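You operate a simulated robot arm through the tools that you are given. There is no shell and no other tool. Be economical: measure what you need, move in short steps, check, and stop when the job is done.

You run a simulated two-armed robot. Do the job below in one go: nothing can be reset, and whatever is moved stays where it is left.

JOB
Take the cap off the bottle marked "rust oil" on the gauging bench top and lay it down there.

Only the result counts: the job must be done as asked and must still hold three seconds after the hand-in. Knocking over, shifting, dropping, spilling or breaking anything else fails it. Lids that push on must go on centred and level and be pressed home; caps that screw on are set level and turned clockwise until they are tight.

ROBOT AND FRAMES
Two 7-joint arms with two-finger parallel grippers on one trunk, on a base that drives. Base frame: it is fixed to the floor where the robot stands at the start and does not move with it; the origin is under the middle of the robot, x ahead of it, y to its left, z up. Readings come in mm, rad, newtons and seconds.
The left shoulder is at the start at [50, 187, 1085], the right one opposite. With the tool pointing down near the work surface each hand reaches from about 100 to 660 mm from the robot's upright axis, wherever it stands, measured 20 degrees to its own side. Payload 3.43 kg a hand.
The TCP of each hand is the grasp point between the finger pads, 30 mm short of the fingertips. In the tool frame z runs along the fingers and y along their closing line. The gripper opens to 94 mm. The fingers are 28 mm wide and 10 mm thick; the gripper's body (50 by 96 mm) begins 55 mm behind the TCP.
Orientation is that of the tool frame in the base frame, as a unit quaternion [w, x, y, z]. With the fingers straight down and closing along the base's y, the tool's x points along the base's -x, its y along +y and its z along -z.

CONTROLS
- The arms move only by the tool jog_arm. It takes "left_steps", "right_steps" or both (then of equal length, played together; a hand with none holds still); each is a list of rows, each an object (a shift or turn left out is 0, a gripper value left out holds the last) with "translation": the shift along the tool's x, y, z in mm, a list of three; "delta_rot": the turn, a rotation vector about the tool's x, y, z in rad, a list of three; "claw": the gripper command, from -1 (fully open) to 1 (shut), values between in proportion. In form: [{"translation": [tx, ty, tz], "delta_rot": [rx, ry, rz], "claw": claw}, ...]. A call has 1 to 12 rows; each row is the pose to reach, as a shift and turn from the pose commanded when the call began, along the tool's axes at that moment. Rows are played at 5 a second. More than 50 mm and 0.15 rad between two rows, or a gripper value outside its range, and nothing of the call is played. A pose out of reach is approached as far as the arm can. The call stops where the force on the tool passes 40 N (or 10 N more than at its start, if that is more) or the arm is blocked; 0.2 s more then pass. Each finger travels about 153 mm/s and halts on what it meets, pressing with about 27 N; the grip force reading is that of the motor and also rises with nothing between the fingers. The clock runs only during rows and for 0.2 s after the last one: add rows that repeat a pose to give the fingers time. It gives the time, the measured TCP pose, the force on the tool (base axes), the opening and the grip force at its end, in the units of the frame above (readings bear some noise), with the torque about the TCP (base axes, N m) and any sound that the robot's microphone picked up.
- Cameras (640 x 400 px; columns grow to the right, rows downward): "scene" is now at [147, 25, 1262.8]; the picture's right is [0.26, -0.97, 0.00], its down [-0.41, -0.11, -0.91] and it looks along [0.88, 0.23, -0.43] (base axes); focal length 214 px, centre (320, 200). "left" rides on the left gripper at [76, -14, -102] in its tool frame; the picture's right is [0.18, 0.98, 0.00], its down [-0.75, 0.14, -0.64] and it looks along [-0.63, 0.12, 0.77] (tool axes); focal length 243 px, centre (320, 200). "right" rides on the right gripper at [76, 14, -103] in its tool frame; the picture's right is [-0.18, 0.98, 0.00], its down [-0.75, -0.14, -0.64] and it looks along [-0.63, -0.12, 0.77] (tool axes); focal length 243 px, centre (320, 200).
- capture(camera): a new picture of that camera. No time passes.
- move_column(by): slides the trunk up (or, below 0, down) by that many mm; the arms and the scene camera ride with it, the base frame stays. It gives what a move gives, with no picture.
- roll_base(legs): drives the robot by 1 to 6 legs, each [ahead, left, turn to the left] in mm, mm and rad, along the robot's own axes; the way and the turn of a leg run together, so that a leg with both is an arc; at most 1500 mm and 3.142 rad a leg. The arms and the cameras ride along, it lands a little off, and it stops where it bumps. It gives what a move gives.
- aim_head(pan, tilt): turns the head with the scene camera to pan (to the left, within 1.396 rad either way) and tilt (down, from -0.506 to 1.204), counted from straight ahead of the robot. It gives what a move gives.
- point_at(camera, pixels): there is no depth. For up to 12 entries [column, row, z] of the newest picture of that camera ("zoom" is the newest enlarged one), the place [x, y] in the base frame at which the ray of that pixel passes the height z, good to about 2 mm. No time passes.
- zoom(camera, box): a new picture of the part [left, top, right, bottom] of that camera's present view, enlarged. No time passes.
- hand_in(): hands the job in; it is judged then, once.

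Work in short steps. Measure before you move; look again where a grasp or a placing could have gone wrong, and mend it. You have 80 turns and 58 pictures in all, those below and enlarged ones among them. Open the grippers and draw the arms clear of the work before you hand the job in, unless the task says otherwise; then end with one line.

The tools are called after "Call:" by a JSON object that holds its "api" and its "payload". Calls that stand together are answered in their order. jog_arm: Moves the arms, as the interface text tells. Its arguments: {"type":"object","properties":{"left_steps":{"type":"array","items":{"type":"object","properties":{"translation":{"type":"array","items":{"type":"number"}},"delta_rot":{"type":"array","items":{"type":"number"}},"claw":{"type":"number"}}}},"right_steps":{"type":"array","items":{"type":"object","properties":{"translation":{"type":"array","items":{"type":"number"}},"delta_rot":{"type":"array","items":{"type":"number"}},"claw":{"type":"number"}}}}},"required":[]} The other tools are called the same way: move_column (by) slides the trunk up or down; roll_base (legs) drives the base; aim_head (pan, tilt) turns the head that bears the scene camera; capture (camera) takes a picture; point_at (camera, pixels) gives the place at which the rays of pixels pass given heights; zoom (camera, box) takes an enlarged picture of a part of a camera's view; hand_in () hands the job in.

At the start:

```text
t: 0.0
left_eef_pos: [297.7, 271.9, 1218.4]
left_tool_rot: [-0.001, 0.0, 1.0, -0.001]
left_wrist_force: [0.3, 0.1, -0.8]
left_ft_torque: [0.01, -0.01, 0.01]
left_finger_gap: 94.0
left_grip_force: 0.0
right_eef_pos: [331.9, -80.0, 1201.3]
right_tool_rot: [0.0, -0.001, 1.0, 0.001]
right_wrist_force: [0.2, 0.3, 0.0]
right_ft_torque: [-0.02, 0.06, 0.02]
right_finger_gap: 94.0
right_grip_force: 0.0
trunk travel left (down, up): [-300.0, 132.0]
robot x, y, heading: [-3.5, -3.1, 0.001]
head pan, tilt: [0.258, 0.44]
```

scene: 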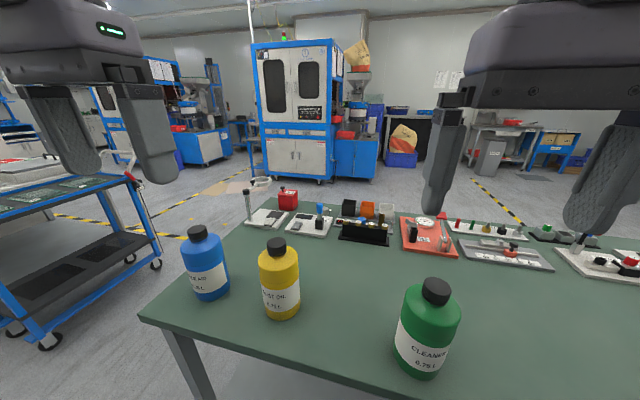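
right: 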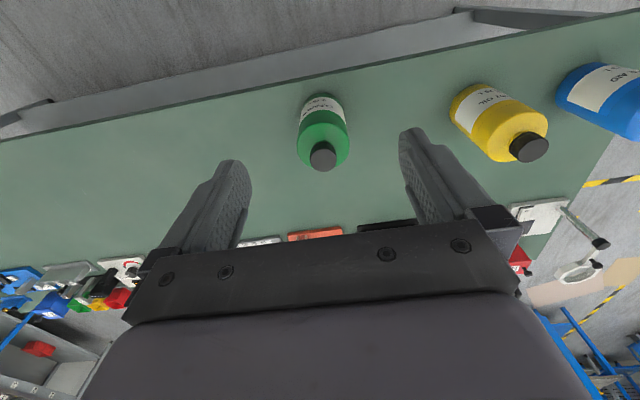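
left: 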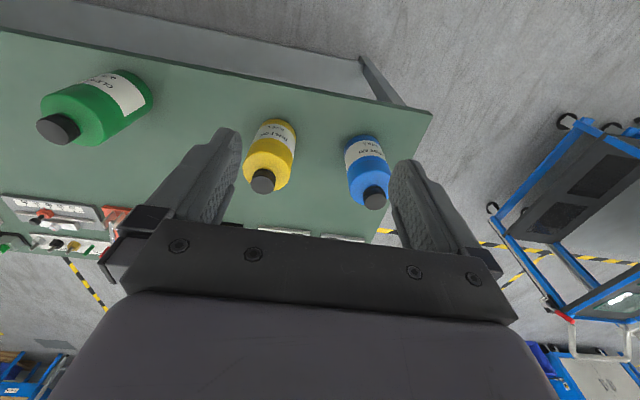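

The yellow bottle at about (280,280) in the scene view seems to read "rust oil"; I zoom in to confirm.

Call:
{"api": "zoom", "payload": {"camera": "scene", "box": [160, 210, 340, 330]}}

Call:
{"api": "zoom", "payload": {"camera": "left", "box": [220, 100, 420, 225]}}

```text
3.33 times, centred on (250, 270) of scene
```

zoom: 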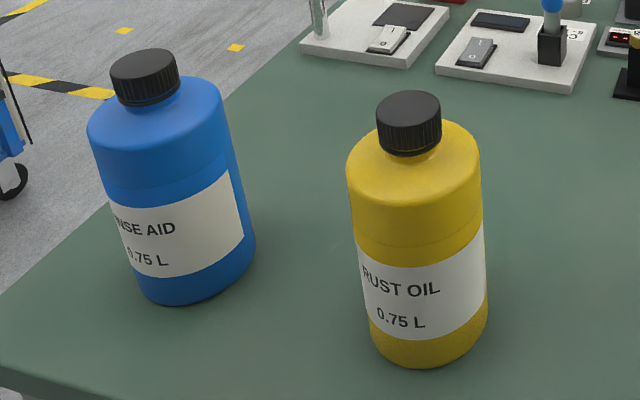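

```text
3.20 times, centred on (320, 162) of left
```

zoom: 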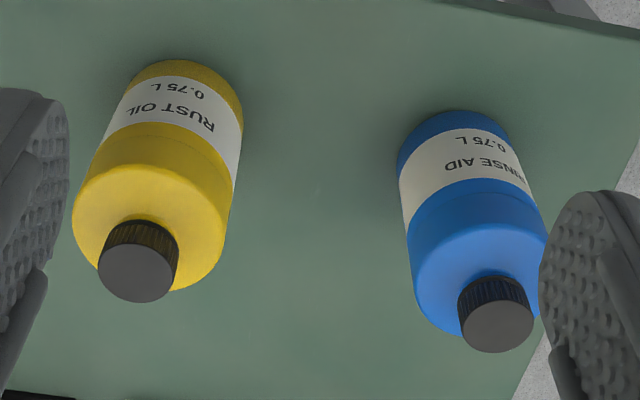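

The yellow bottle is "RUST OIL". I triangulate the cap top from both cameras: scene (276.7,242) and left (262,186); and the bottle base.

Call:
{"api": "point_at", "payload": {"camera": "scene", "pixels": [[276.7, 241.5, 900], [276.7, 241.5, 950], [276.7, 241.5, 1000], [276.7, 241.5, 1050], [283, 316, 750], [283, 316, 800], [283, 316, 850]]}}

Call:
{"api": "point_at", "payload": {"camera": "left", "pixels": [[262.2, 186, 900], [262.2, 186, 950], [262.2, 186, 1000], [262.2, 186, 1050]]}}

```text
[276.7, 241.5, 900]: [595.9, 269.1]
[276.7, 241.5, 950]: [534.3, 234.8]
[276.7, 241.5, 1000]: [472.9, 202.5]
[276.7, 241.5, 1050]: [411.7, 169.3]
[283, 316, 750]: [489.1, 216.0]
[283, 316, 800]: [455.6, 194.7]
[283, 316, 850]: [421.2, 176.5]
```

```text
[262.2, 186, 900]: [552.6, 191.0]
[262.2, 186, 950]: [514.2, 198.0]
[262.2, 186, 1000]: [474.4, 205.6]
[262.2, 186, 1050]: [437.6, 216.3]
```

Both rays meet at about (473, 204, 1000): the cap top, about 40 mm across. I move the left hand above it, staying high.

Call:
{"api": "jog_arm", "payload": {"left_steps": [{"translation": [-40, -16, 10]}, {"translation": [-80, -32, 20]}, {"translation": [-120, -48, 40]}, {"translation": [-150, -60, 65]}, {"translation": [-175, -68, 95]}, {"translation": [-175, -68, 120]}, {"translation": [-175, -68, 120]}, {"translation": [-175, -68, 120]}]}}

Call:
{"api": "capture", "payload": {"camera": "left"}}

Call:
{"api": "capture", "payload": {"camera": "scene"}}

```text
t: 1.8
left_eef_pos: [473.6, 204.2, 1099.2]
left_tool_rot: [-0.001, 0.0, 1.0, -0.001]
left_wrist_force: [0.6, -0.2, 0.1]
left_ft_torque: [0.03, 0.0, 0.01]
left_finger_gap: 93.9
left_grip_force: 0.1
left hand out of reach, approached as far as the arm can: row 5
right_eef_pos: [332.8, -80.3, 1201.5]
right_tool_rot: [0.0, 0.0, 1.0, -0.001]
right_wrist_force: [0.5, -0.2, 0.3]
right_ft_torque: [0.02, 0.02, 0.01]
right_finger_gap: 94.4
right_grip_force: 0.1
trunk travel left (down, up): [-300.0, 132.0]
robot x, y, heading: [2.0, -2.0, -0.0]
head pan, tilt: [0.258, 0.44]
```

```text
52 pictures are left
```

left: 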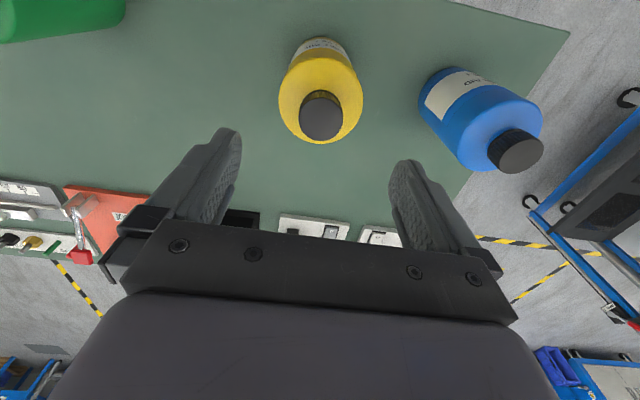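

```text
51 pictures are left
```

scene: 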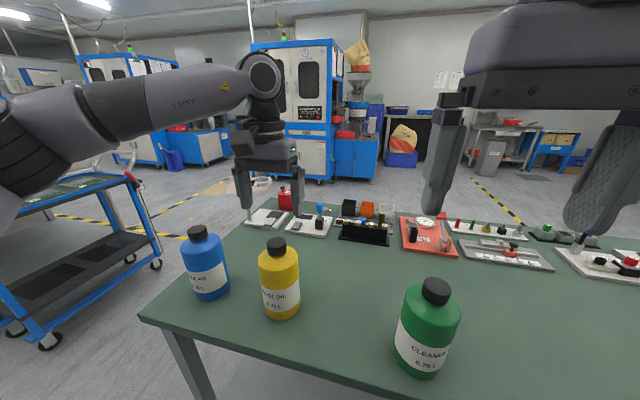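

The hand is above; I remeasure the cap with the new left picture (cap top about (321,120)) against the scene view, and find its neighbours.

Call:
{"api": "zoom", "payload": {"camera": "left", "box": [256, 60, 384, 140]}}

Call:
{"api": "point_at", "payload": {"camera": "left", "pixels": [[321, 119, 960], [321, 119, 980], [321, 119, 1000], [321, 119, 1020]]}}

Call:
{"api": "point_at", "payload": {"camera": "scene", "pixels": [[276.7, 242, 960], [276.7, 242, 980], [276.7, 242, 1000], [276.7, 242, 1020], [198, 230, 1000], [437, 288, 1000]]}}

```text
5.00 times, centred on (320, 100) of left
```

zoom: 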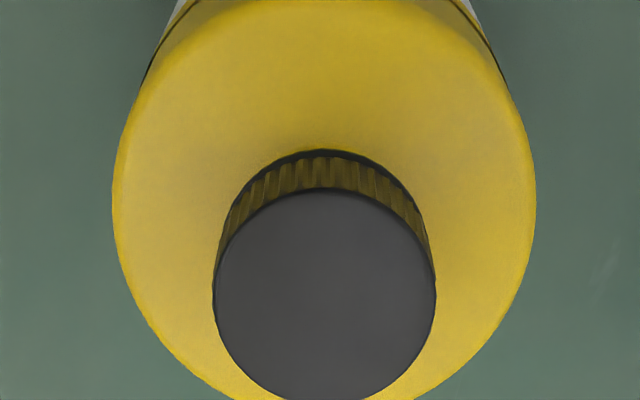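

```text
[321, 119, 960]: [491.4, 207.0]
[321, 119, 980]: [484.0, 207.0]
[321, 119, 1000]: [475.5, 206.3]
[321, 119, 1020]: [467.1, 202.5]
```

```text
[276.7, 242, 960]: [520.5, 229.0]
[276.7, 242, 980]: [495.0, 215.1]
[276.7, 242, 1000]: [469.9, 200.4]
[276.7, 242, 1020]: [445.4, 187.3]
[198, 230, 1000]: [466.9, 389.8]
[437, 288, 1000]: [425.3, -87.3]
```

Cap top ≈ (476, 205, 998), about 37 mm across, about 20 mm high; neighbours are far off. I pre-turn the hand clockwise (tool +z) by 1.5 rad above the cap to gain unscrewing range.

Call:
{"api": "jog_arm", "payload": {"left_steps": [{"translation": [-2, 1, 5], "delta_rot": [0, 0, 0.15]}, {"translation": [-2, 1, 10], "delta_rot": [0, 0, 0.3]}, {"translation": [-2, 1, 15], "delta_rot": [0, 0, 0.45]}, {"translation": [-2, 1, 20], "delta_rot": [0, 0, 0.6]}, {"translation": [-2, 1, 25], "delta_rot": [0, 0, 0.75]}, {"translation": [-2, 1, 30], "delta_rot": [0, 0, 0.9]}, {"translation": [-2, 1, 35], "delta_rot": [0, 0, 1.05]}, {"translation": [-2, 1, 39], "delta_rot": [0, 0, 1.2]}, {"translation": [-2, 1, 39], "delta_rot": [0, 0, 1.35]}, {"translation": [-2, 1, 39], "delta_rot": [0, 0, 1.5]}, {"translation": [-2, 1, 39], "delta_rot": [0, 0, 1.5]}, {"translation": [-2, 1, 39], "delta_rot": [0, 0, 1.5]}]}}

Call:
{"api": "capture", "payload": {"camera": "left"}}

```text
t: 4.4
left_eef_pos: [289.0, 112.0, 1046.4]
left_tool_rot: [0.002, 0.68, 0.733, 0.0]
left_wrist_force: [-0.6, 0.1, -0.5]
left_ft_torque: [0.01, -0.02, 0.0]
left_finger_gap: 93.9
left_grip_force: 0.0
left hand out of reach, approached as far as the arm can: row 6, 7, 8, 9, 10, 11, 12
right_eef_pos: [333.0, -79.6, 1202.5]
right_tool_rot: [0.0, 0.0, 1.0, 0.0]
right_wrist_force: [0.0, 0.3, 0.8]
right_ft_torque: [-0.02, 0.03, -0.02]
right_finger_gap: 94.1
right_grip_force: 0.0
trunk travel left (down, up): [-300.0, 132.0]
robot x, y, heading: [-0.3, 3.1, -0.002]
head pan, tilt: [0.258, 0.44]
```

```text
49 pictures are left
```

left: 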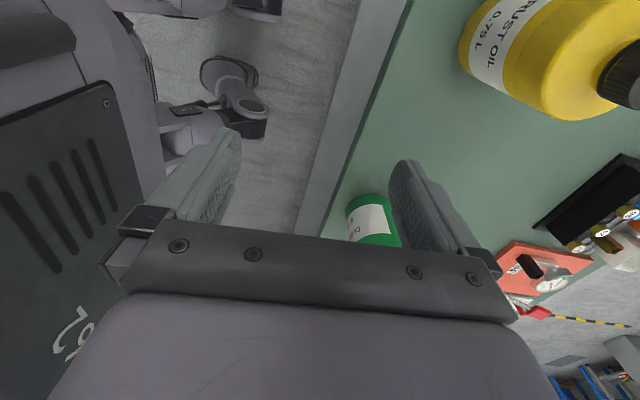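

The turned pose was out of reach at this height and the hand went to (289,112). I raise the trunk by 130 to gain reach; no contact is indicated.

Call:
{"api": "move_column", "payload": {"by": 130}}

Call:
{"api": "point_at", "payload": {"camera": "left", "pixels": [[330, 200, 810], [385, 60, 810]]}}

```text
t: 6.0
left_eef_pos: [289.4, 112.3, 1176.9]
left_tool_rot: [0.001, 0.679, 0.734, 0.0]
left_wrist_force: [-0.1, 0.7, -0.2]
left_ft_torque: [-0.01, 0.0, -0.02]
left_finger_gap: 94.0
left_grip_force: 0.1
right_eef_pos: [333.3, -78.5, 1330.8]
right_tool_rot: [0.0, 0.0, 1.0, 0.0]
right_wrist_force: [0.0, -0.1, -0.3]
right_ft_torque: [0.01, -0.01, 0.01]
right_finger_gap: 94.1
right_grip_force: 0.0
trunk travel left (down, up): [-430.0, 2.0]
robot x, y, heading: [0.6, 3.3, 0.003]
head pan, tilt: [0.258, 0.44]
```

```text
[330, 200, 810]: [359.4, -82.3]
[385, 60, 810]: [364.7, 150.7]
```

Now I move at this orientation to above the cap: tool shift about (78, 194, 77).

Call:
{"api": "jog_arm", "payload": {"left_steps": [{"translation": [16, 39, 10]}, {"translation": [31, 77, 20]}, {"translation": [47, 116, 35]}, {"translation": [62, 155, 50]}, {"translation": [78, 194, 65]}, {"translation": [78, 194, 77]}, {"translation": [78, 194, 77]}]}}

Call:
{"api": "capture", "payload": {"camera": "left"}}

```text
t: 7.6
left_eef_pos: [291.9, 110.8, 1119.3]
left_tool_rot: [0.002, 0.678, 0.735, 0.002]
left_wrist_force: [-0.3, -0.6, 0.8]
left_ft_torque: [-0.01, -0.01, -0.01]
left_finger_gap: 94.3
left_grip_force: 0.0
left hand out of reach, approached as far as the arm can: row 1, 2, 3, 4, 5, 6, 7
right_eef_pos: [332.7, -80.1, 1331.2]
right_tool_rot: [0.0, -0.001, 1.0, 0.0]
right_wrist_force: [0.2, 0.0, 0.0]
right_ft_torque: [-0.03, -0.01, 0.01]
right_finger_gap: 94.0
right_grip_force: 0.0
trunk travel left (down, up): [-430.0, 2.0]
robot x, y, heading: [-2.6, -3.6, 0.004]
head pan, tilt: [0.258, 0.44]
```

```text
48 pictures are left
```

left: 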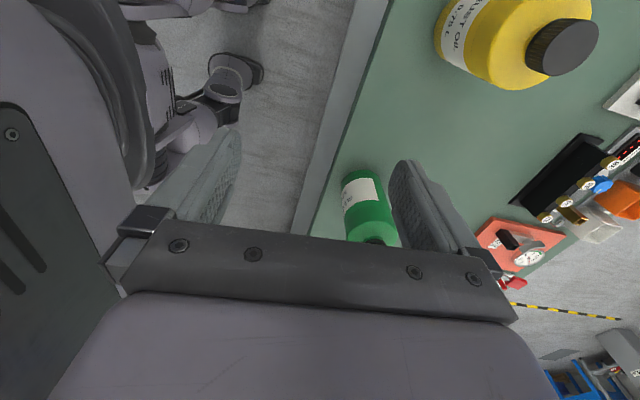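

Still unreachable, so this yaw is joint-limited. I turn back to yaw 0 and go above the cap.

Call:
{"api": "jog_arm", "payload": {"left_steps": [{"delta_rot": [0, 0, -0.15]}, {"delta_rot": [0, 0, -0.3]}, {"delta_rot": [0, 0, -0.45]}, {"delta_rot": [0, 0, -0.6]}, {"translation": [16, 39, 0], "delta_rot": [0, 0, -0.75]}, {"translation": [31, 77, 0], "delta_rot": [0, 0, -0.9]}, {"translation": [47, 116, 10], "delta_rot": [0, 0, -0.99]}, {"translation": [62, 155, 20], "delta_rot": [0, 0, -0.99]}, {"translation": [79, 192, 20], "delta_rot": [0, 0, -0.99]}, {"translation": [79, 192, 20], "delta_rot": [0, 0, -0.99]}, {"translation": [79, 192, 20], "delta_rot": [0, 0, -0.99]}]}}

```text
t: 10.0
left_eef_pos: [478.5, 195.2, 1104.5]
left_tool_rot: [0.001, 0.249, 0.968, 0.0]
left_wrist_force: [0.3, -0.7, 0.6]
left_ft_torque: [-0.02, -0.02, -0.01]
left_finger_gap: 94.0
left_grip_force: 0.0
left hand out of reach, approached as far as the arm can: row 1, 2, 3, 4
right_eef_pos: [331.5, -79.2, 1331.3]
right_tool_rot: [0.0, -0.001, 1.0, 0.0]
right_wrist_force: [0.2, 0.0, -0.5]
right_ft_torque: [0.03, -0.02, 0.0]
right_finger_gap: 93.8
right_grip_force: 0.1
trunk travel left (down, up): [-430.0, 2.0]
robot x, y, heading: [0.2, 2.3, -0.001]
head pan, tilt: [0.258, 0.44]
```

Yaw +0.5 is reachable. I correct (-2.5,+10) in base, drop to z 1060 (tips 30 mm above the cap) and look.

Call:
{"api": "jog_arm", "payload": {"left_steps": [{"translation": [7, 7.4, 20]}, {"translation": [7, 7.4, 44]}, {"translation": [7, 7.4, 44]}]}}

Call:
{"api": "capture", "payload": {"camera": "left"}}

Call:
{"api": "zoom", "payload": {"camera": "scene", "box": [180, 220, 372, 340]}}

```text
t: 10.8
left_eef_pos: [477.4, 202.7, 1060.1]
left_tool_rot: [0.002, 0.249, 0.969, -0.001]
left_wrist_force: [0.3, -0.5, -0.4]
left_ft_torque: [0.02, 0.04, 0.04]
left_finger_gap: 93.8
left_grip_force: 0.1
right_eef_pos: [331.2, -78.5, 1331.9]
right_tool_rot: [0.0, 0.0, 1.0, 0.0]
right_wrist_force: [0.4, 0.5, -0.1]
right_ft_torque: [-0.02, 0.01, -0.01]
right_finger_gap: 94.0
right_grip_force: 0.0
trunk travel left (down, up): [-430.0, 2.0]
robot x, y, heading: [1.4, 1.4, 0.003]
head pan, tilt: [0.258, 0.44]
```

```text
47 pictures are left
```

left: 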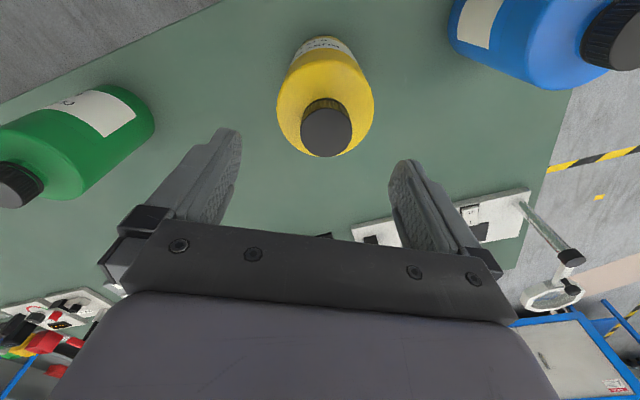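

```text
3.33 times, centred on (276, 280) of scene
```

zoom: 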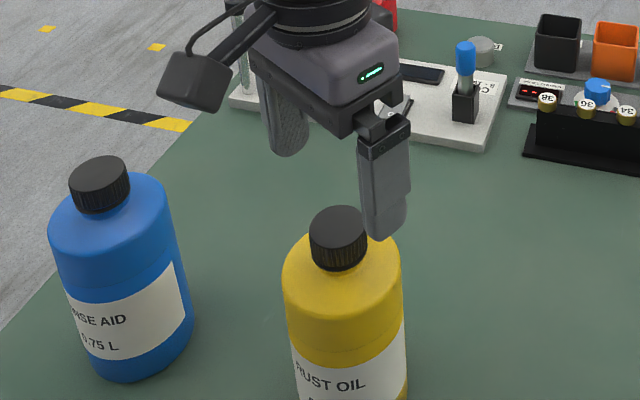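

I recompute the cap with new rays: left (326,131), scene zoom (338,222).

Call:
{"api": "point_at", "payload": {"camera": "left", "pixels": [[326, 131, 940], [326, 131, 960], [326, 131, 980], [326, 131, 1000], [326, 131, 1020]]}}

Call:
{"api": "point_at", "payload": {"camera": "zoom", "pixels": [[338, 222, 940], [338, 222, 960], [338, 222, 980], [338, 222, 1000], [338, 222, 1020], [100, 170, 980], [357, 330, 850]]}}

```text
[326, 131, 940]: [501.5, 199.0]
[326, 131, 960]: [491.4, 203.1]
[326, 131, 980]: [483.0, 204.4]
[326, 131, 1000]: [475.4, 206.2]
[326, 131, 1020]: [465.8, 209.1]
```

```text
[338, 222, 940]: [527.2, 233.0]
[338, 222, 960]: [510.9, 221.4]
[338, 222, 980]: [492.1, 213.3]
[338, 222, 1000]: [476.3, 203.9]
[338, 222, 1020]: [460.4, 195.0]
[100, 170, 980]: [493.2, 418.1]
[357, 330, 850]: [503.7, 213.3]
```

Cap confirmed at (476,205,1000). I centre by ~2 mm and go down to TCP 1012 (tips ~982), gripper open.

Call:
{"api": "jog_arm", "payload": {"left_steps": [{"translation": [2, 1.5, 20]}, {"translation": [2, 1.5, 36]}, {"translation": [2, 1.5, 48]}, {"translation": [2, 1.5, 48]}]}}

Call:
{"api": "zoom", "payload": {"camera": "left", "box": [180, 60, 468, 240]}}

Call:
{"api": "zoom", "payload": {"camera": "scene", "box": [200, 240, 360, 340]}}

```text
t: 11.8
left_eef_pos: [475.8, 204.5, 1012.5]
left_tool_rot: [0.002, 0.25, 0.968, 0.0]
left_wrist_force: [-0.6, -0.5, 0.0]
left_ft_torque: [0.01, -0.01, -0.01]
left_finger_gap: 93.8
left_grip_force: 0.0
right_eef_pos: [331.7, -79.0, 1331.7]
right_tool_rot: [0.0, 0.0, 1.0, -0.001]
right_wrist_force: [-0.5, 0.0, 1.3]
right_ft_torque: [0.02, -0.02, 0.04]
right_finger_gap: 94.1
right_grip_force: 0.1
trunk travel left (down, up): [-430.0, 2.0]
robot x, y, heading: [0.4, 3.1, 0.001]
head pan, tilt: [0.258, 0.44]
```

```text
2.22 times, centred on (324, 150) of left
```

zoom: 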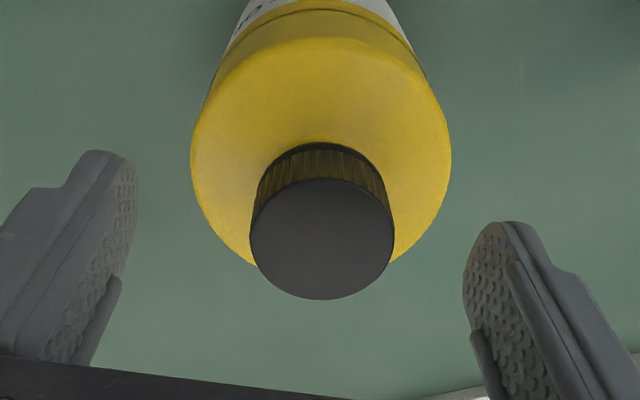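

```text
4.00 times, centred on (280, 290) of scene
```

zoom: 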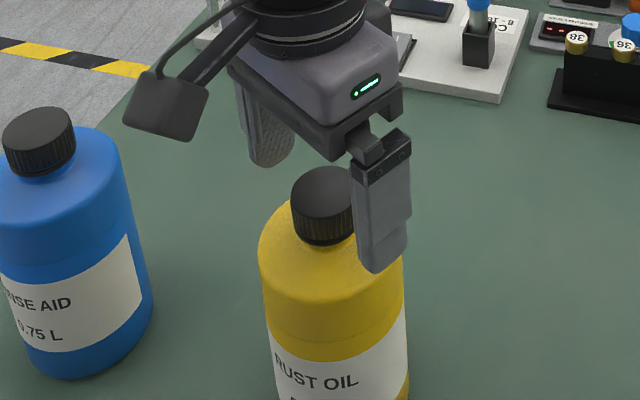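

The cap sits between the fingers. I close.

Call:
{"api": "jog_arm", "payload": {"left_steps": [{"claw": 0}, {"claw": 1}, {"claw": 1}, {"claw": 1}]}}

Call:
{"api": "zoom", "payload": {"camera": "left", "box": [180, 60, 468, 240]}}

Call:
{"api": "zoom", "payload": {"camera": "scene", "box": [200, 240, 360, 340]}}

```text
t: 12.8
left_eef_pos: [476.1, 204.6, 1012.9]
left_tool_rot: [0.003, 0.25, 0.968, -0.001]
left_wrist_force: [0.4, 1.1, 1.4]
left_ft_torque: [0.09, -0.08, 0.04]
left_finger_gap: 39.2
left_grip_force: 26.6
right_eef_pos: [331.8, -78.1, 1331.6]
right_tool_rot: [0.0, 0.0, 1.0, 0.0]
right_wrist_force: [-0.2, 0.6, 0.2]
right_ft_torque: [-0.02, 0.01, 0.04]
right_finger_gap: 93.7
right_grip_force: 0.1
trunk travel left (down, up): [-430.0, 2.0]
robot x, y, heading: [0.5, 4.6, -0.002]
head pan, tilt: [0.258, 0.44]
```

```text
2.22 times, centred on (324, 150) of left
```

zoom: 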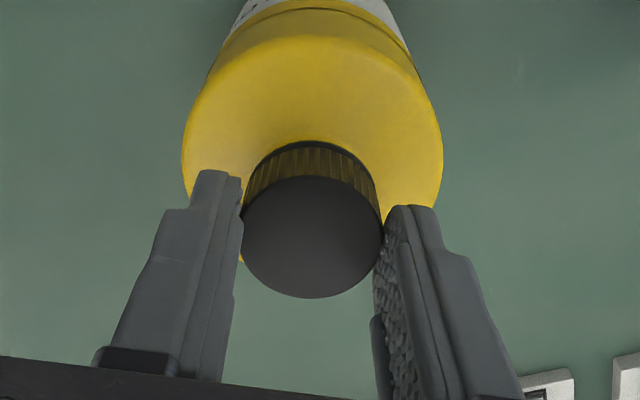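

```text
4.00 times, centred on (280, 290) of scene
```

zoom: 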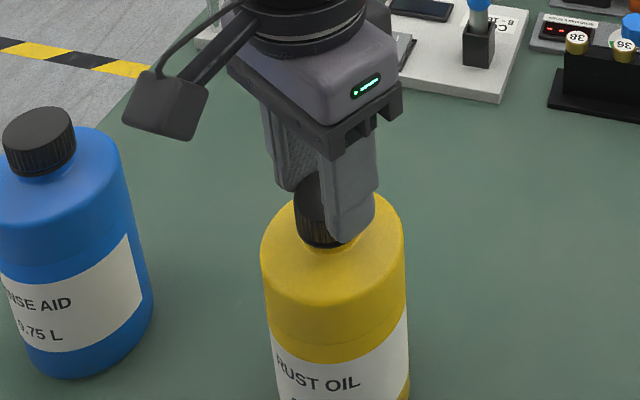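

Gripped at 39 mm. I do a test unscrew turn of 0.45 rad counter-clockwise (tool −z) and check whether the label turns along.

Call:
{"api": "jog_arm", "payload": {"left_steps": [{"delta_rot": [0, 0, -0.1]}, {"delta_rot": [0, 0, -0.2]}, {"delta_rot": [0, 0, -0.3]}, {"delta_rot": [0, 0, -0.4]}, {"delta_rot": [0, 0, -0.45]}]}}

Call:
{"api": "zoom", "payload": {"camera": "scene", "box": [200, 240, 360, 340]}}

```text
t: 14.0
left_eef_pos: [476.0, 203.6, 1013.3]
left_tool_rot: [0.002, 0.026, 1.0, -0.001]
left_wrist_force: [-0.8, 2.4, 4.8]
left_ft_torque: [0.06, 0.09, 0.01]
left_finger_gap: 39.1
left_grip_force: 26.8
right_eef_pos: [332.7, -79.4, 1330.4]
right_tool_rot: [-0.001, 0.0, 1.0, 0.0]
right_wrist_force: [0.7, 0.3, -0.1]
right_ft_torque: [0.0, 0.0, 0.02]
right_finger_gap: 94.0
right_grip_force: 0.1
trunk travel left (down, up): [-430.0, 2.0]
robot x, y, heading: [-1.5, -0.3, -0.004]
head pan, tilt: [0.258, 0.44]
```

```text
4.00 times, centred on (280, 290) of scene
```

zoom: 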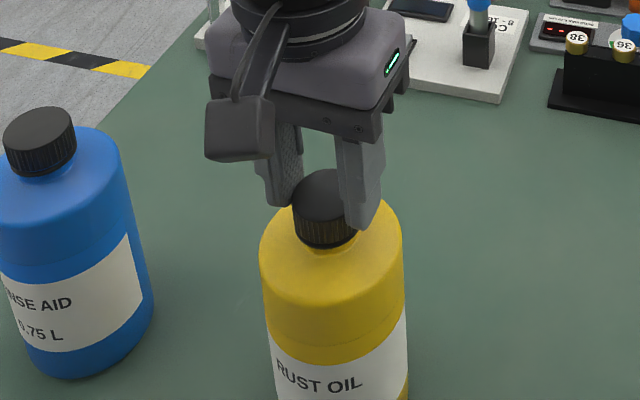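

The label didn't turn and there's a 5 N upward push: the cap is rising on its thread. I continue, lifting slightly as I turn.

Call:
{"api": "jog_arm", "payload": {"left_steps": [{"delta_rot": [0, 0, -0.14], "translation": [0, 0, -0.2]}, {"delta_rot": [0, 0, -0.28], "translation": [0, 0, -0.3]}, {"delta_rot": [0, 0, -0.42], "translation": [0, 0, -0.4]}, {"delta_rot": [0, 0, -0.56], "translation": [0, 0, -0.5]}, {"delta_rot": [0, 0, -0.7], "translation": [0, 0, -0.6]}, {"delta_rot": [0, 0, -0.84], "translation": [0, 0, -0.7]}, {"delta_rot": [0, 0, -0.98], "translation": [0, 0, -0.8]}, {"delta_rot": [0, 0, -1.12], "translation": [0, 0, -0.8]}]}}

Call:
{"api": "zoom", "payload": {"camera": "scene", "box": [200, 240, 360, 340]}}

```text
t: 15.8
left_eef_pos: [475.0, 203.1, 1013.4]
left_tool_rot: [0.001, -0.508, 0.861, -0.002]
left_wrist_force: [0.9, -2.6, -0.5]
left_ft_torque: [-0.11, -0.13, -0.01]
left_finger_gap: 39.3
left_grip_force: 26.9
right_eef_pos: [331.9, -79.4, 1330.5]
right_tool_rot: [0.0, 0.0, 1.0, 0.001]
right_wrist_force: [0.2, -0.6, -0.6]
right_ft_torque: [-0.01, -0.01, 0.01]
right_finger_gap: 94.1
right_grip_force: 0.0
trunk travel left (down, up): [-430.0, 2.0]
robot x, y, heading: [2.2, -2.0, 0.005]
head pan, tilt: [0.258, 0.44]
```

```text
4.00 times, centred on (280, 290) of scene
```

zoom: 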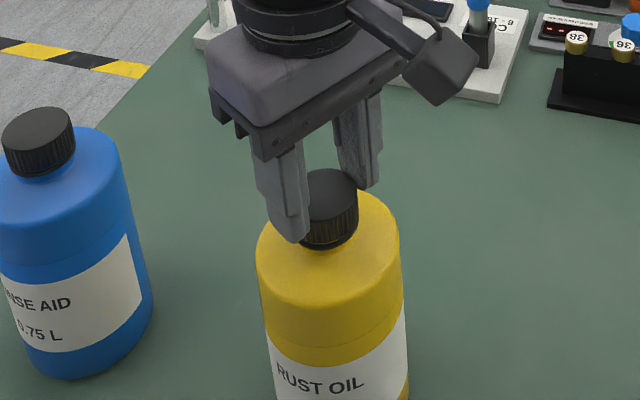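

Still turning with the bottle standing; forces small. I continue a further 1.1 rad.

Call:
{"api": "jog_arm", "payload": {"left_steps": [{"delta_rot": [0, 0, -0.14], "translation": [0, 0, -0.1]}, {"delta_rot": [0, 0, -0.28], "translation": [0, 0, -0.2]}, {"delta_rot": [0, 0, -0.42], "translation": [0, 0, -0.3]}, {"delta_rot": [0, 0, -0.56], "translation": [0, 0, -0.4]}, {"delta_rot": [0, 0, -0.7], "translation": [0, 0, -0.5]}, {"delta_rot": [0, 0, -0.84], "translation": [0, 0, -0.6]}, {"delta_rot": [0, 0, -0.98], "translation": [0, 0, -0.7]}, {"delta_rot": [0, 0, -1.12], "translation": [0, 0, -0.8]}]}}

Call:
{"api": "zoom", "payload": {"camera": "scene", "box": [200, 240, 360, 340]}}

```text
t: 17.6
left_eef_pos: [475.9, 202.9, 1015.7]
left_tool_rot: [-0.001, 0.889, -0.458, 0.001]
left_wrist_force: [3.6, 0.5, 4.6]
left_ft_torque: [0.19, -0.3, -0.02]
left_finger_gap: 38.9
left_grip_force: 27.3
right_eef_pos: [332.9, -79.5, 1331.7]
right_tool_rot: [-0.001, 0.0, 1.0, 0.0]
right_wrist_force: [-0.4, -0.1, 0.2]
right_ft_torque: [-0.01, -0.01, 0.03]
right_finger_gap: 93.9
right_grip_force: 0.1
trunk travel left (down, up): [-430.0, 2.0]
robot x, y, heading: [-0.3, 1.2, -0.004]
head pan, tilt: [0.258, 0.44]
```

```text
4.00 times, centred on (280, 290) of scene
```

zoom: 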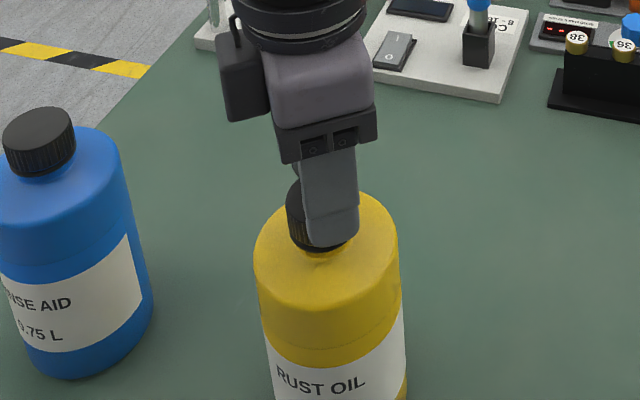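

Turned 2.7 rad now, the bottle steady apart from a mm or two. I go on.

Call:
{"api": "jog_arm", "payload": {"left_steps": [{"delta_rot": [0, 0, -0.14], "translation": [0, 0, -0.1]}, {"delta_rot": [0, 0, -0.28], "translation": [0, 0, -0.2]}, {"delta_rot": [0, 0, -0.42], "translation": [0, 0, -0.3]}, {"delta_rot": [0, 0, -0.56], "translation": [0, 0, -0.4]}, {"delta_rot": [0, 0, -0.7], "translation": [0, 0, -0.5]}, {"delta_rot": [0, 0, -0.84], "translation": [0, 0, -0.6]}]}}

Call:
{"api": "zoom", "payload": {"camera": "scene", "box": [200, 240, 360, 340]}}

```text
t: 19.0
left_eef_pos: [475.2, 204.0, 1015.2]
left_tool_rot: [0.0, 0.998, -0.057, 0.001]
left_wrist_force: [0.3, 4.6, 7.0]
left_ft_torque: [0.34, 0.11, -0.02]
left_finger_gap: 39.0
left_grip_force: 27.4
right_eef_pos: [330.0, -79.1, 1331.1]
right_tool_rot: [0.0, 0.0, 1.0, 0.0]
right_wrist_force: [-0.4, 0.2, 0.2]
right_ft_torque: [-0.03, 0.0, 0.0]
right_finger_gap: 93.9
right_grip_force: 0.1
trunk travel left (down, up): [-430.0, 2.0]
robot x, y, heading: [-0.9, 0.7, 0.001]
head pan, tilt: [0.258, 0.44]
```

```text
4.00 times, centred on (280, 290) of scene
```

zoom: 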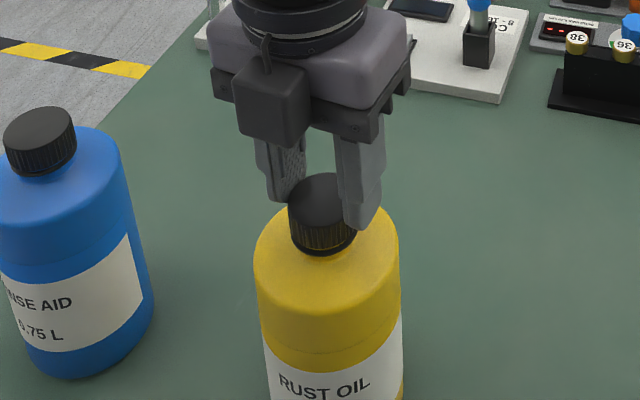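

Side force is growing (4.6 N), so the grip is a little off-centre. I release, rise, and look before re-gripping.

Call:
{"api": "jog_arm", "payload": {"left_steps": [{"claw": 0}, {"claw": -1}, {"claw": -1}, {"claw": -1}, {"translation": [0, 0, -25]}, {"translation": [0, 0, -50]}, {"translation": [0, 0, -50]}]}}

Call:
{"api": "zoom", "payload": {"camera": "scene", "box": [200, 240, 360, 340]}}

Call:
{"api": "zoom", "payload": {"camera": "left", "box": [180, 60, 468, 240]}}

```text
t: 20.6
left_eef_pos: [477.7, 203.2, 1067.6]
left_tool_rot: [0.002, 0.998, -0.058, 0.001]
left_wrist_force: [0.0, -0.3, 0.4]
left_ft_torque: [0.03, -0.03, 0.03]
left_finger_gap: 94.1
left_grip_force: 0.1
right_eef_pos: [332.3, -78.6, 1332.1]
right_tool_rot: [0.0, 0.001, 1.0, 0.0]
right_wrist_force: [0.2, -0.4, -0.3]
right_ft_torque: [-0.02, 0.0, 0.02]
right_finger_gap: 94.2
right_grip_force: 0.0
trunk travel left (down, up): [-430.0, 2.0]
robot x, y, heading: [1.7, -0.7, 0.006]
head pan, tilt: [0.258, 0.44]
```

```text
4.00 times, centred on (280, 290) of scene
```

zoom: 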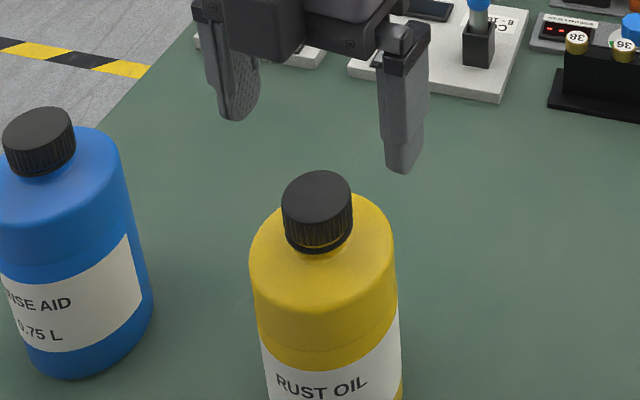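

```text
2.22 times, centred on (324, 150) of left
```

zoom: 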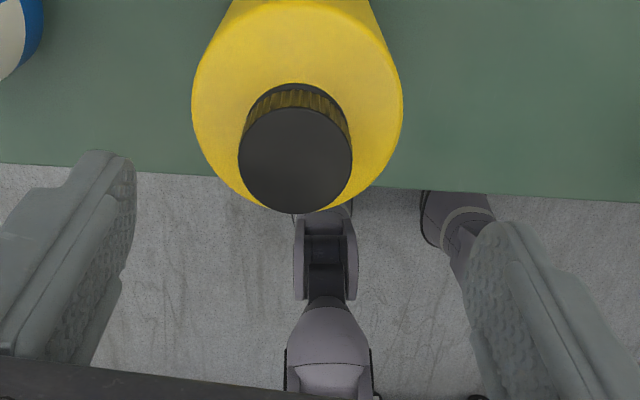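

The cap has risen slightly; I locate its new top centre: scene zoom (316,195), left zoom (295,160).

Call:
{"api": "point_at", "payload": {"camera": "scene", "pixels": [[279, 288.7, 990], [279, 288.7, 1000], [279, 288.7, 1005], [279, 288.7, 1010]]}}

Call:
{"api": "point_at", "payload": {"camera": "zoom", "pixels": [[295, 160, 990], [295, 160, 1000], [295, 160, 1005], [295, 160, 1010]]}}

```text
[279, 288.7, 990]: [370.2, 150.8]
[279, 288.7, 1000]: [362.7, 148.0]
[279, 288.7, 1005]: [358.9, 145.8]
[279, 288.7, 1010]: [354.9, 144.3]
```

```text
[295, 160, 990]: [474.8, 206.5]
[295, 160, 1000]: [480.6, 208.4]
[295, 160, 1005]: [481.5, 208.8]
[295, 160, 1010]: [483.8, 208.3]
```

The scene numbers used the stale full picture, so I zoom anew to get rays of the current view.

Call:
{"api": "zoom", "payload": {"camera": "scene", "box": [248, 270, 312, 310]}}

```text
10.00 times, centred on (280, 290) of scene
```

zoom: 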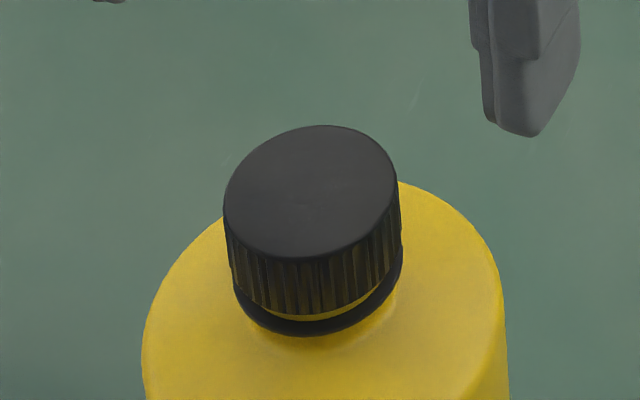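

The cap has clearly lifted off its tamper ring (gap at (320,320)). Top centre at (311,192).

Call:
{"api": "point_at", "payload": {"camera": "zoom", "pixels": [[311, 192, 990], [311, 192, 1000], [311, 192, 1005], [311, 192, 1010]]}}

```text
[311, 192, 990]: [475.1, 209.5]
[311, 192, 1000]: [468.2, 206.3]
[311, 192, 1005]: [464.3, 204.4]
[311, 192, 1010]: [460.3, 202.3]
```

I wind back the hand clockwise above the bottle, in two calls.

Call:
{"api": "jog_arm", "payload": {"left_steps": [{"delta_rot": [0, 0, 0.15]}, {"delta_rot": [0, 0, 0.3]}, {"delta_rot": [0, 0, 0.45]}, {"delta_rot": [0, 0, 0.6]}, {"delta_rot": [0, 0, 0.75]}, {"delta_rot": [0, 0, 0.9]}, {"delta_rot": [0, 0, 1.05]}, {"delta_rot": [0, 0, 1.2]}, {"delta_rot": [0, 0, 1.35]}, {"delta_rot": [0, 0, 1.5]}, {"delta_rot": [0, 0, 1.65]}, {"delta_rot": [0, 0, 1.8]}]}}

Call:
{"api": "jog_arm", "payload": {"left_steps": [{"delta_rot": [0, 0, 0.15]}, {"delta_rot": [0, 0, 0.3]}, {"delta_rot": [0, 0, 0.45]}, {"delta_rot": [0, 0, 0.6]}, {"delta_rot": [0, 0, 0.75]}, {"delta_rot": [0, 0, 0.9]}, {"delta_rot": [0, 0, 1.05]}, {"delta_rot": [0, 0, 1.2]}, {"delta_rot": [0, 0, 1.35]}, {"delta_rot": [0, 0, 1.5]}, {"delta_rot": [0, 0, 1.65]}, {"delta_rot": [0, 0, 1.65]}]}}

Call:
{"api": "zoom", "payload": {"camera": "left", "box": [180, 60, 468, 240]}}

```text
t: 23.2
left_eef_pos: [475.7, 202.6, 1064.5]
left_tool_rot: [0.0, -0.574, 0.819, -0.001]
left_wrist_force: [0.6, -0.1, -0.1]
left_ft_torque: [0.0, -0.03, 0.04]
left_finger_gap: 93.8
left_grip_force: 0.1
right_eef_pos: [332.0, -79.5, 1331.7]
right_tool_rot: [0.0, 0.0, 1.0, 0.0]
right_wrist_force: [-0.2, 0.5, 0.1]
right_ft_torque: [0.01, 0.01, -0.01]
right_finger_gap: 93.7
right_grip_force: 0.1
trunk travel left (down, up): [-430.0, 2.0]
robot x, y, heading: [0.9, 1.4, -0.001]
head pan, tilt: [0.258, 0.44]
```

```text
t: 25.8
left_eef_pos: [476.2, 201.9, 1065.5]
left_tool_rot: [0.001, 0.211, 0.977, -0.001]
left_wrist_force: [0.7, -0.5, -0.5]
left_ft_torque: [-0.01, -0.02, 0.01]
left_finger_gap: 94.0
left_grip_force: 0.1
right_eef_pos: [332.5, -78.4, 1331.5]
right_tool_rot: [0.0, 0.001, 1.0, 0.0]
right_wrist_force: [0.3, -0.4, 0.1]
right_ft_torque: [0.02, -0.01, 0.03]
right_finger_gap: 94.1
right_grip_force: 0.0
trunk travel left (down, up): [-430.0, 2.0]
robot x, y, heading: [1.3, 0.1, -0.001]
head pan, tilt: [0.258, 0.44]
```

```text
2.22 times, centred on (324, 150) of left
```

zoom: 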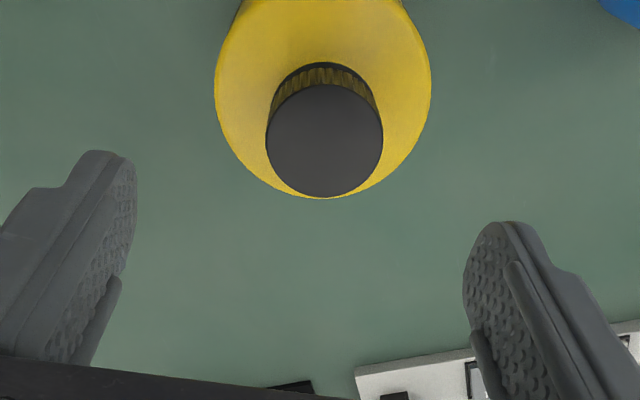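

Two opposite left-camera views let me triangulate well; now the cap top is at zoom (325,141).

Call:
{"api": "point_at", "payload": {"camera": "zoom", "pixels": [[325, 141, 990], [325, 141, 1000], [325, 141, 1005], [325, 141, 1010]]}}

```text
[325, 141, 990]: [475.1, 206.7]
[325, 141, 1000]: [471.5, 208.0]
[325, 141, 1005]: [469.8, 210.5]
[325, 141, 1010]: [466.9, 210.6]
```

Estimate: cap axis at (474.5, 207), so I shift by (−1.5,+5) in base and descend to TCP 1013, then close.

Call:
{"api": "jog_arm", "payload": {"left_steps": [{"translation": [3.4, 3.9, 15]}, {"translation": [3.4, 3.9, 35]}, {"translation": [3.4, 3.9, 51]}, {"translation": [3.4, 3.9, 51]}, {"translation": [3.4, 3.9, 51], "claw": 0}, {"translation": [3.4, 3.9, 51], "claw": 1}, {"translation": [3.4, 3.9, 51], "claw": 1}, {"translation": [3.4, 3.9, 51], "claw": 1}]}}

Call:
{"api": "zoom", "payload": {"camera": "scene", "box": [200, 240, 360, 340]}}

Call:
{"api": "zoom", "payload": {"camera": "left", "box": [180, 60, 468, 240]}}

```text
t: 27.6
left_eef_pos: [474.2, 208.8, 1014.2]
left_tool_rot: [0.001, 0.21, 0.978, 0.0]
left_wrist_force: [-0.9, 0.5, -0.5]
left_ft_torque: [0.0, -0.06, 0.03]
left_finger_gap: 39.1
left_grip_force: 26.9
right_eef_pos: [331.8, -78.9, 1331.1]
right_tool_rot: [0.0, 0.0, 1.0, 0.0]
right_wrist_force: [0.4, 0.2, 0.3]
right_ft_torque: [-0.01, -0.01, 0.03]
right_finger_gap: 93.9
right_grip_force: 0.2
trunk travel left (down, up): [-430.0, 2.0]
robot x, y, heading: [-0.8, -1.6, -0.003]
head pan, tilt: [0.258, 0.44]
```

```text
4.00 times, centred on (280, 290) of scene
```

zoom: 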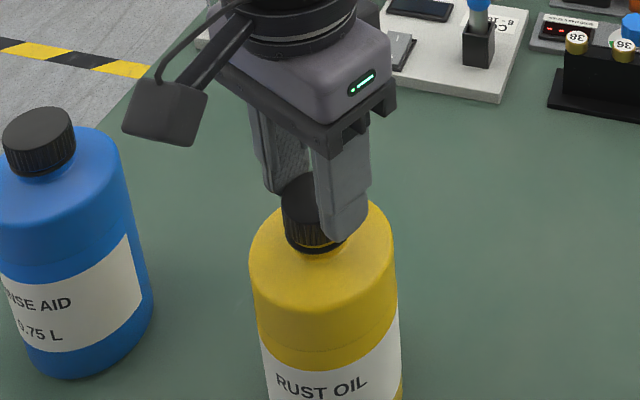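

```text
2.22 times, centred on (324, 150) of left
```

zoom: 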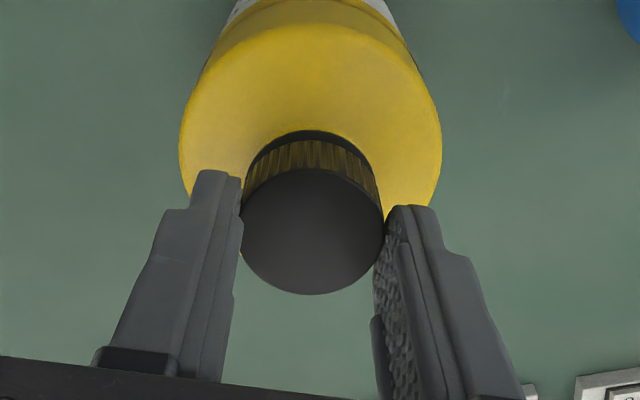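

Re-gripped with no shift. I turn another 1.54 rad, lifting gently.

Call:
{"api": "jog_arm", "payload": {"left_steps": [{"delta_rot": [0, 0, -0.14], "translation": [0, 0, -0.1]}, {"delta_rot": [0, 0, -0.28], "translation": [0, 0, -0.2]}, {"delta_rot": [0, 0, -0.42], "translation": [0, 0, -0.3]}, {"delta_rot": [0, 0, -0.56], "translation": [0, 0, -0.4]}, {"delta_rot": [0, 0, -0.7], "translation": [0, 0, -0.5]}, {"delta_rot": [0, 0, -0.84], "translation": [0, 0, -0.6]}, {"delta_rot": [0, 0, -0.98], "translation": [0, 0, -0.7]}, {"delta_rot": [0, 0, -1.12], "translation": [0, 0, -0.8]}, {"delta_rot": [0, 0, -1.26], "translation": [0, 0, -0.9]}, {"delta_rot": [0, 0, -1.4], "translation": [0, 0, -1]}, {"delta_rot": [0, 0, -1.54], "translation": [0, 0, -1.1]}]}}

Call:
{"api": "zoom", "payload": {"camera": "scene", "box": [200, 240, 360, 340]}}

```text
t: 30.0
left_eef_pos: [474.8, 209.0, 1016.0]
left_tool_rot: [0.0, -0.531, 0.848, -0.001]
left_wrist_force: [1.2, -0.4, -2.0]
left_ft_torque: [0.14, 0.09, 0.04]
left_finger_gap: 39.0
left_grip_force: 26.4
right_eef_pos: [332.6, -79.1, 1332.1]
right_tool_rot: [0.0, 0.0, 1.0, 0.001]
right_wrist_force: [0.6, -0.1, 0.2]
right_ft_torque: [0.04, -0.03, 0.01]
right_finger_gap: 94.1
right_grip_force: 0.0
trunk travel left (down, up): [-430.0, 2.0]
robot x, y, heading: [-1.3, 0.5, 0.001]
head pan, tilt: [0.258, 0.44]
```

```text
4.00 times, centred on (280, 290) of scene
```

zoom: 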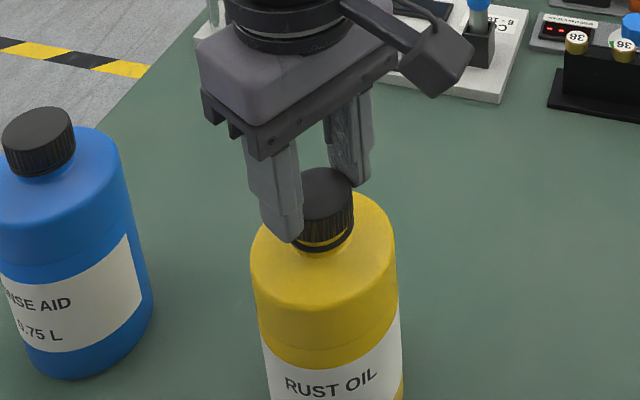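

Going well, gap under the cap visible. I turn another 1.54 rad.

Call:
{"api": "jog_arm", "payload": {"left_steps": [{"delta_rot": [0, 0, -0.14], "translation": [0, 0, -0.1]}, {"delta_rot": [0, 0, -0.28], "translation": [0, 0, -0.2]}, {"delta_rot": [0, 0, -0.42], "translation": [0, 0, -0.3]}, {"delta_rot": [0, 0, -0.56], "translation": [0, 0, -0.4]}, {"delta_rot": [0, 0, -0.7], "translation": [0, 0, -0.5]}, {"delta_rot": [0, 0, -0.84], "translation": [0, 0, -0.6]}, {"delta_rot": [0, 0, -0.98], "translation": [0, 0, -0.7]}, {"delta_rot": [0, 0, -1.12], "translation": [0, 0, -0.8]}, {"delta_rot": [0, 0, -1.26], "translation": [0, 0, -0.9]}, {"delta_rot": [0, 0, -1.4], "translation": [0, 0, -1]}, {"delta_rot": [0, 0, -1.54], "translation": [0, 0, -1.1]}]}}

Call:
{"api": "zoom", "payload": {"camera": "scene", "box": [200, 240, 360, 340]}}

```text
t: 32.4
left_eef_pos: [473.6, 207.7, 1016.0]
left_tool_rot: [0.0, 0.971, -0.239, 0.001]
left_wrist_force: [1.4, -0.8, 0.0]
left_ft_torque: [-0.05, -0.05, -0.02]
left_finger_gap: 39.2
left_grip_force: 26.8
right_eef_pos: [331.9, -79.2, 1331.2]
right_tool_rot: [0.0, -0.001, 1.0, 0.0]
right_wrist_force: [0.3, 0.0, 0.4]
right_ft_torque: [-0.01, 0.0, 0.01]
right_finger_gap: 93.9
right_grip_force: 0.0
trunk travel left (down, up): [-430.0, 2.0]
robot x, y, heading: [-1.9, -1.4, -0.001]
head pan, tilt: [0.258, 0.44]
```

```text
4.00 times, centred on (280, 290) of scene
```

zoom: 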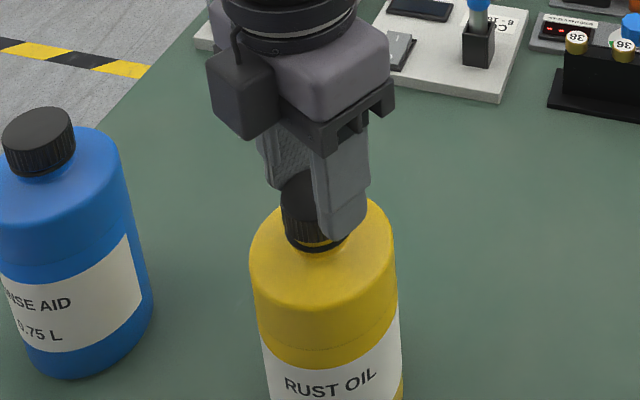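

Forces are near zero; total turn ~6.6 rad. I try a gentle 3 mm lift to see whether the cap is free.

Call:
{"api": "jog_arm", "payload": {"left_steps": [{"translation": [0, 0, -1.5]}, {"translation": [0, 0, -3]}, {"translation": [0, 0, -3]}]}}

Call:
{"api": "zoom", "payload": {"camera": "scene", "box": [200, 240, 360, 340]}}

```text
t: 33.2
left_eef_pos: [474.0, 207.7, 1019.0]
left_tool_rot: [0.0, 0.971, -0.24, 0.001]
left_wrist_force: [0.7, -0.1, -0.8]
left_ft_torque: [0.03, -0.03, 0.03]
left_finger_gap: 39.1
left_grip_force: 27.3
right_eef_pos: [331.1, -78.8, 1331.2]
right_tool_rot: [0.0, 0.001, 1.0, 0.0]
right_wrist_force: [-0.1, 0.0, 0.2]
right_ft_torque: [-0.01, -0.03, 0.0]
right_finger_gap: 93.7
right_grip_force: 0.0
trunk travel left (down, up): [-430.0, 2.0]
robot x, y, heading: [1.8, -1.0, -0.007]
head pan, tilt: [0.258, 0.44]
```

```text
4.00 times, centred on (280, 290) of scene
```

zoom: 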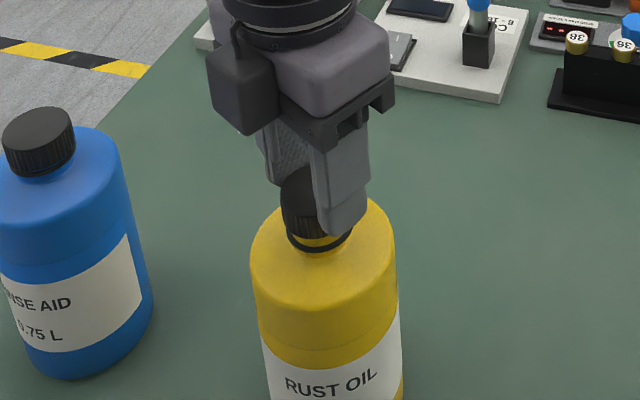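

The cap rose with no pull: it is free. I lift straight up 60 mm and check.

Call:
{"api": "jog_arm", "payload": {"left_steps": [{"translation": [0, 0, -5]}, {"translation": [0, 0, -12]}, {"translation": [0, 0, -20]}, {"translation": [0, 0, -35]}, {"translation": [0, 0, -50]}, {"translation": [0, 0, -60]}, {"translation": [0, 0, -60]}]}}

Call:
{"api": "capture", "payload": {"camera": "scene"}}

Call:
{"api": "zoom", "payload": {"camera": "left", "box": [180, 60, 468, 240]}}

```text
t: 34.8
left_eef_pos: [473.4, 208.6, 1079.4]
left_tool_rot: [0.0, 0.971, -0.241, 0.0]
left_wrist_force: [-0.9, 0.8, 0.2]
left_ft_torque: [-0.01, -0.01, 0.0]
left_finger_gap: 39.3
left_grip_force: 26.3
right_eef_pos: [332.6, -79.0, 1331.2]
right_tool_rot: [0.0, 0.0, 1.0, 0.0]
right_wrist_force: [0.2, -0.1, -0.6]
right_ft_torque: [0.03, -0.02, -0.02]
right_finger_gap: 94.0
right_grip_force: 0.1
trunk travel left (down, up): [-430.0, 2.0]
robot x, y, heading: [-2.0, 1.3, -0.0]
head pan, tilt: [0.258, 0.44]
```

```text
28 pictures are left
```

scene: 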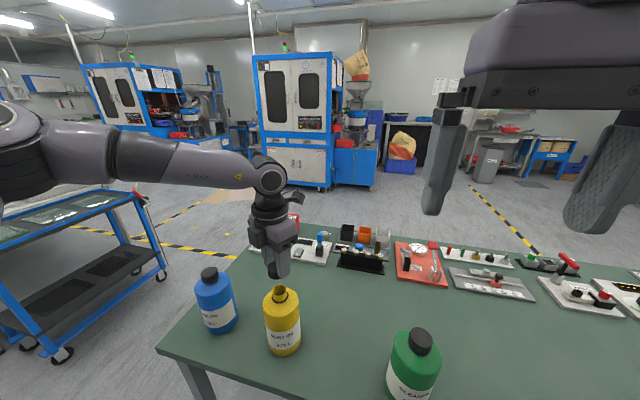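

```text
2.22 times, centred on (324, 150) of left
```

zoom: 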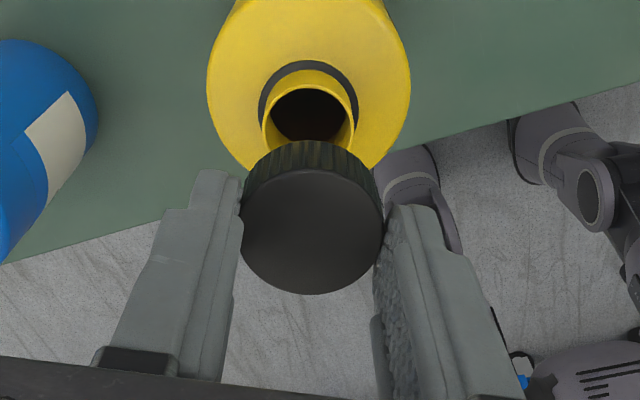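

The cap is off and held; the neck is open. Now I measure the table height and the free area between the yellow and green bottles.

Call:
{"api": "point_at", "payload": {"camera": "scene", "pixels": [[286, 355, 780], [286, 355, 800], [286, 355, 820], [286, 355, 840], [421, 340, 1000], [421, 340, 1020], [355, 310, 810], [360, 270, 810], [330, 265, 810], [400, 285, 810], [360, 350, 810]]}}

```text
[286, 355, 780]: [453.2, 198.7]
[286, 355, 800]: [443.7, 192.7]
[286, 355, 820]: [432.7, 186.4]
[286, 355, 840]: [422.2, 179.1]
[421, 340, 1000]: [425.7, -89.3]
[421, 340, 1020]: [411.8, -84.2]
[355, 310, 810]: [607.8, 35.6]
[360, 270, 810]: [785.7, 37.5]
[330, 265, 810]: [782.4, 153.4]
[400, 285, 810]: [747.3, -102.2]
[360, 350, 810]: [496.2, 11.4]
```

Table z ≈ 810. A free spot is (505, 70), over 120 mm from both bottles. I carry the cap there at the present height.

Call:
{"api": "jog_arm", "payload": {"left_steps": [{"translation": [18, 21, -5]}, {"translation": [37, 43, -5]}, {"translation": [55, 64, -5]}, {"translation": [74, 86, -5]}, {"translation": [92.4, 107.3, -5]}, {"translation": [92.4, 107.3, -5]}]}}

Call:
{"api": "capture", "payload": {"camera": "scene"}}

```text
t: 36.2
left_eef_pos: [450.9, 158.5, 1097.5]
left_tool_rot: [0.0, 0.971, -0.241, 0.001]
left_wrist_force: [0.0, -0.8, -0.2]
left_ft_torque: [0.0, -0.03, 0.01]
left_finger_gap: 39.4
left_grip_force: 26.9
left hand out of reach, approached as far as the arm can: row 2, 3, 4, 5, 6
right_eef_pos: [332.3, -78.2, 1331.4]
right_tool_rot: [0.0, 0.0, 1.0, 0.0]
right_wrist_force: [-0.3, -0.1, 0.2]
right_ft_torque: [0.02, -0.02, -0.02]
right_finger_gap: 94.0
right_grip_force: 0.0
trunk travel left (down, up): [-430.0, 2.0]
robot x, y, heading: [-3.4, 2.8, -0.0]
head pan, tilt: [0.258, 0.44]
```

```text
26 pictures are left
```

scene: 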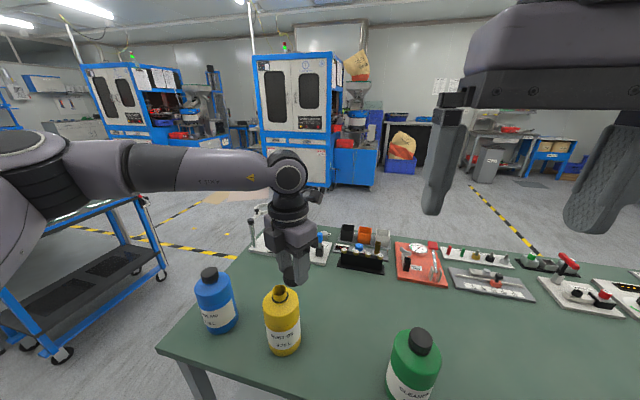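

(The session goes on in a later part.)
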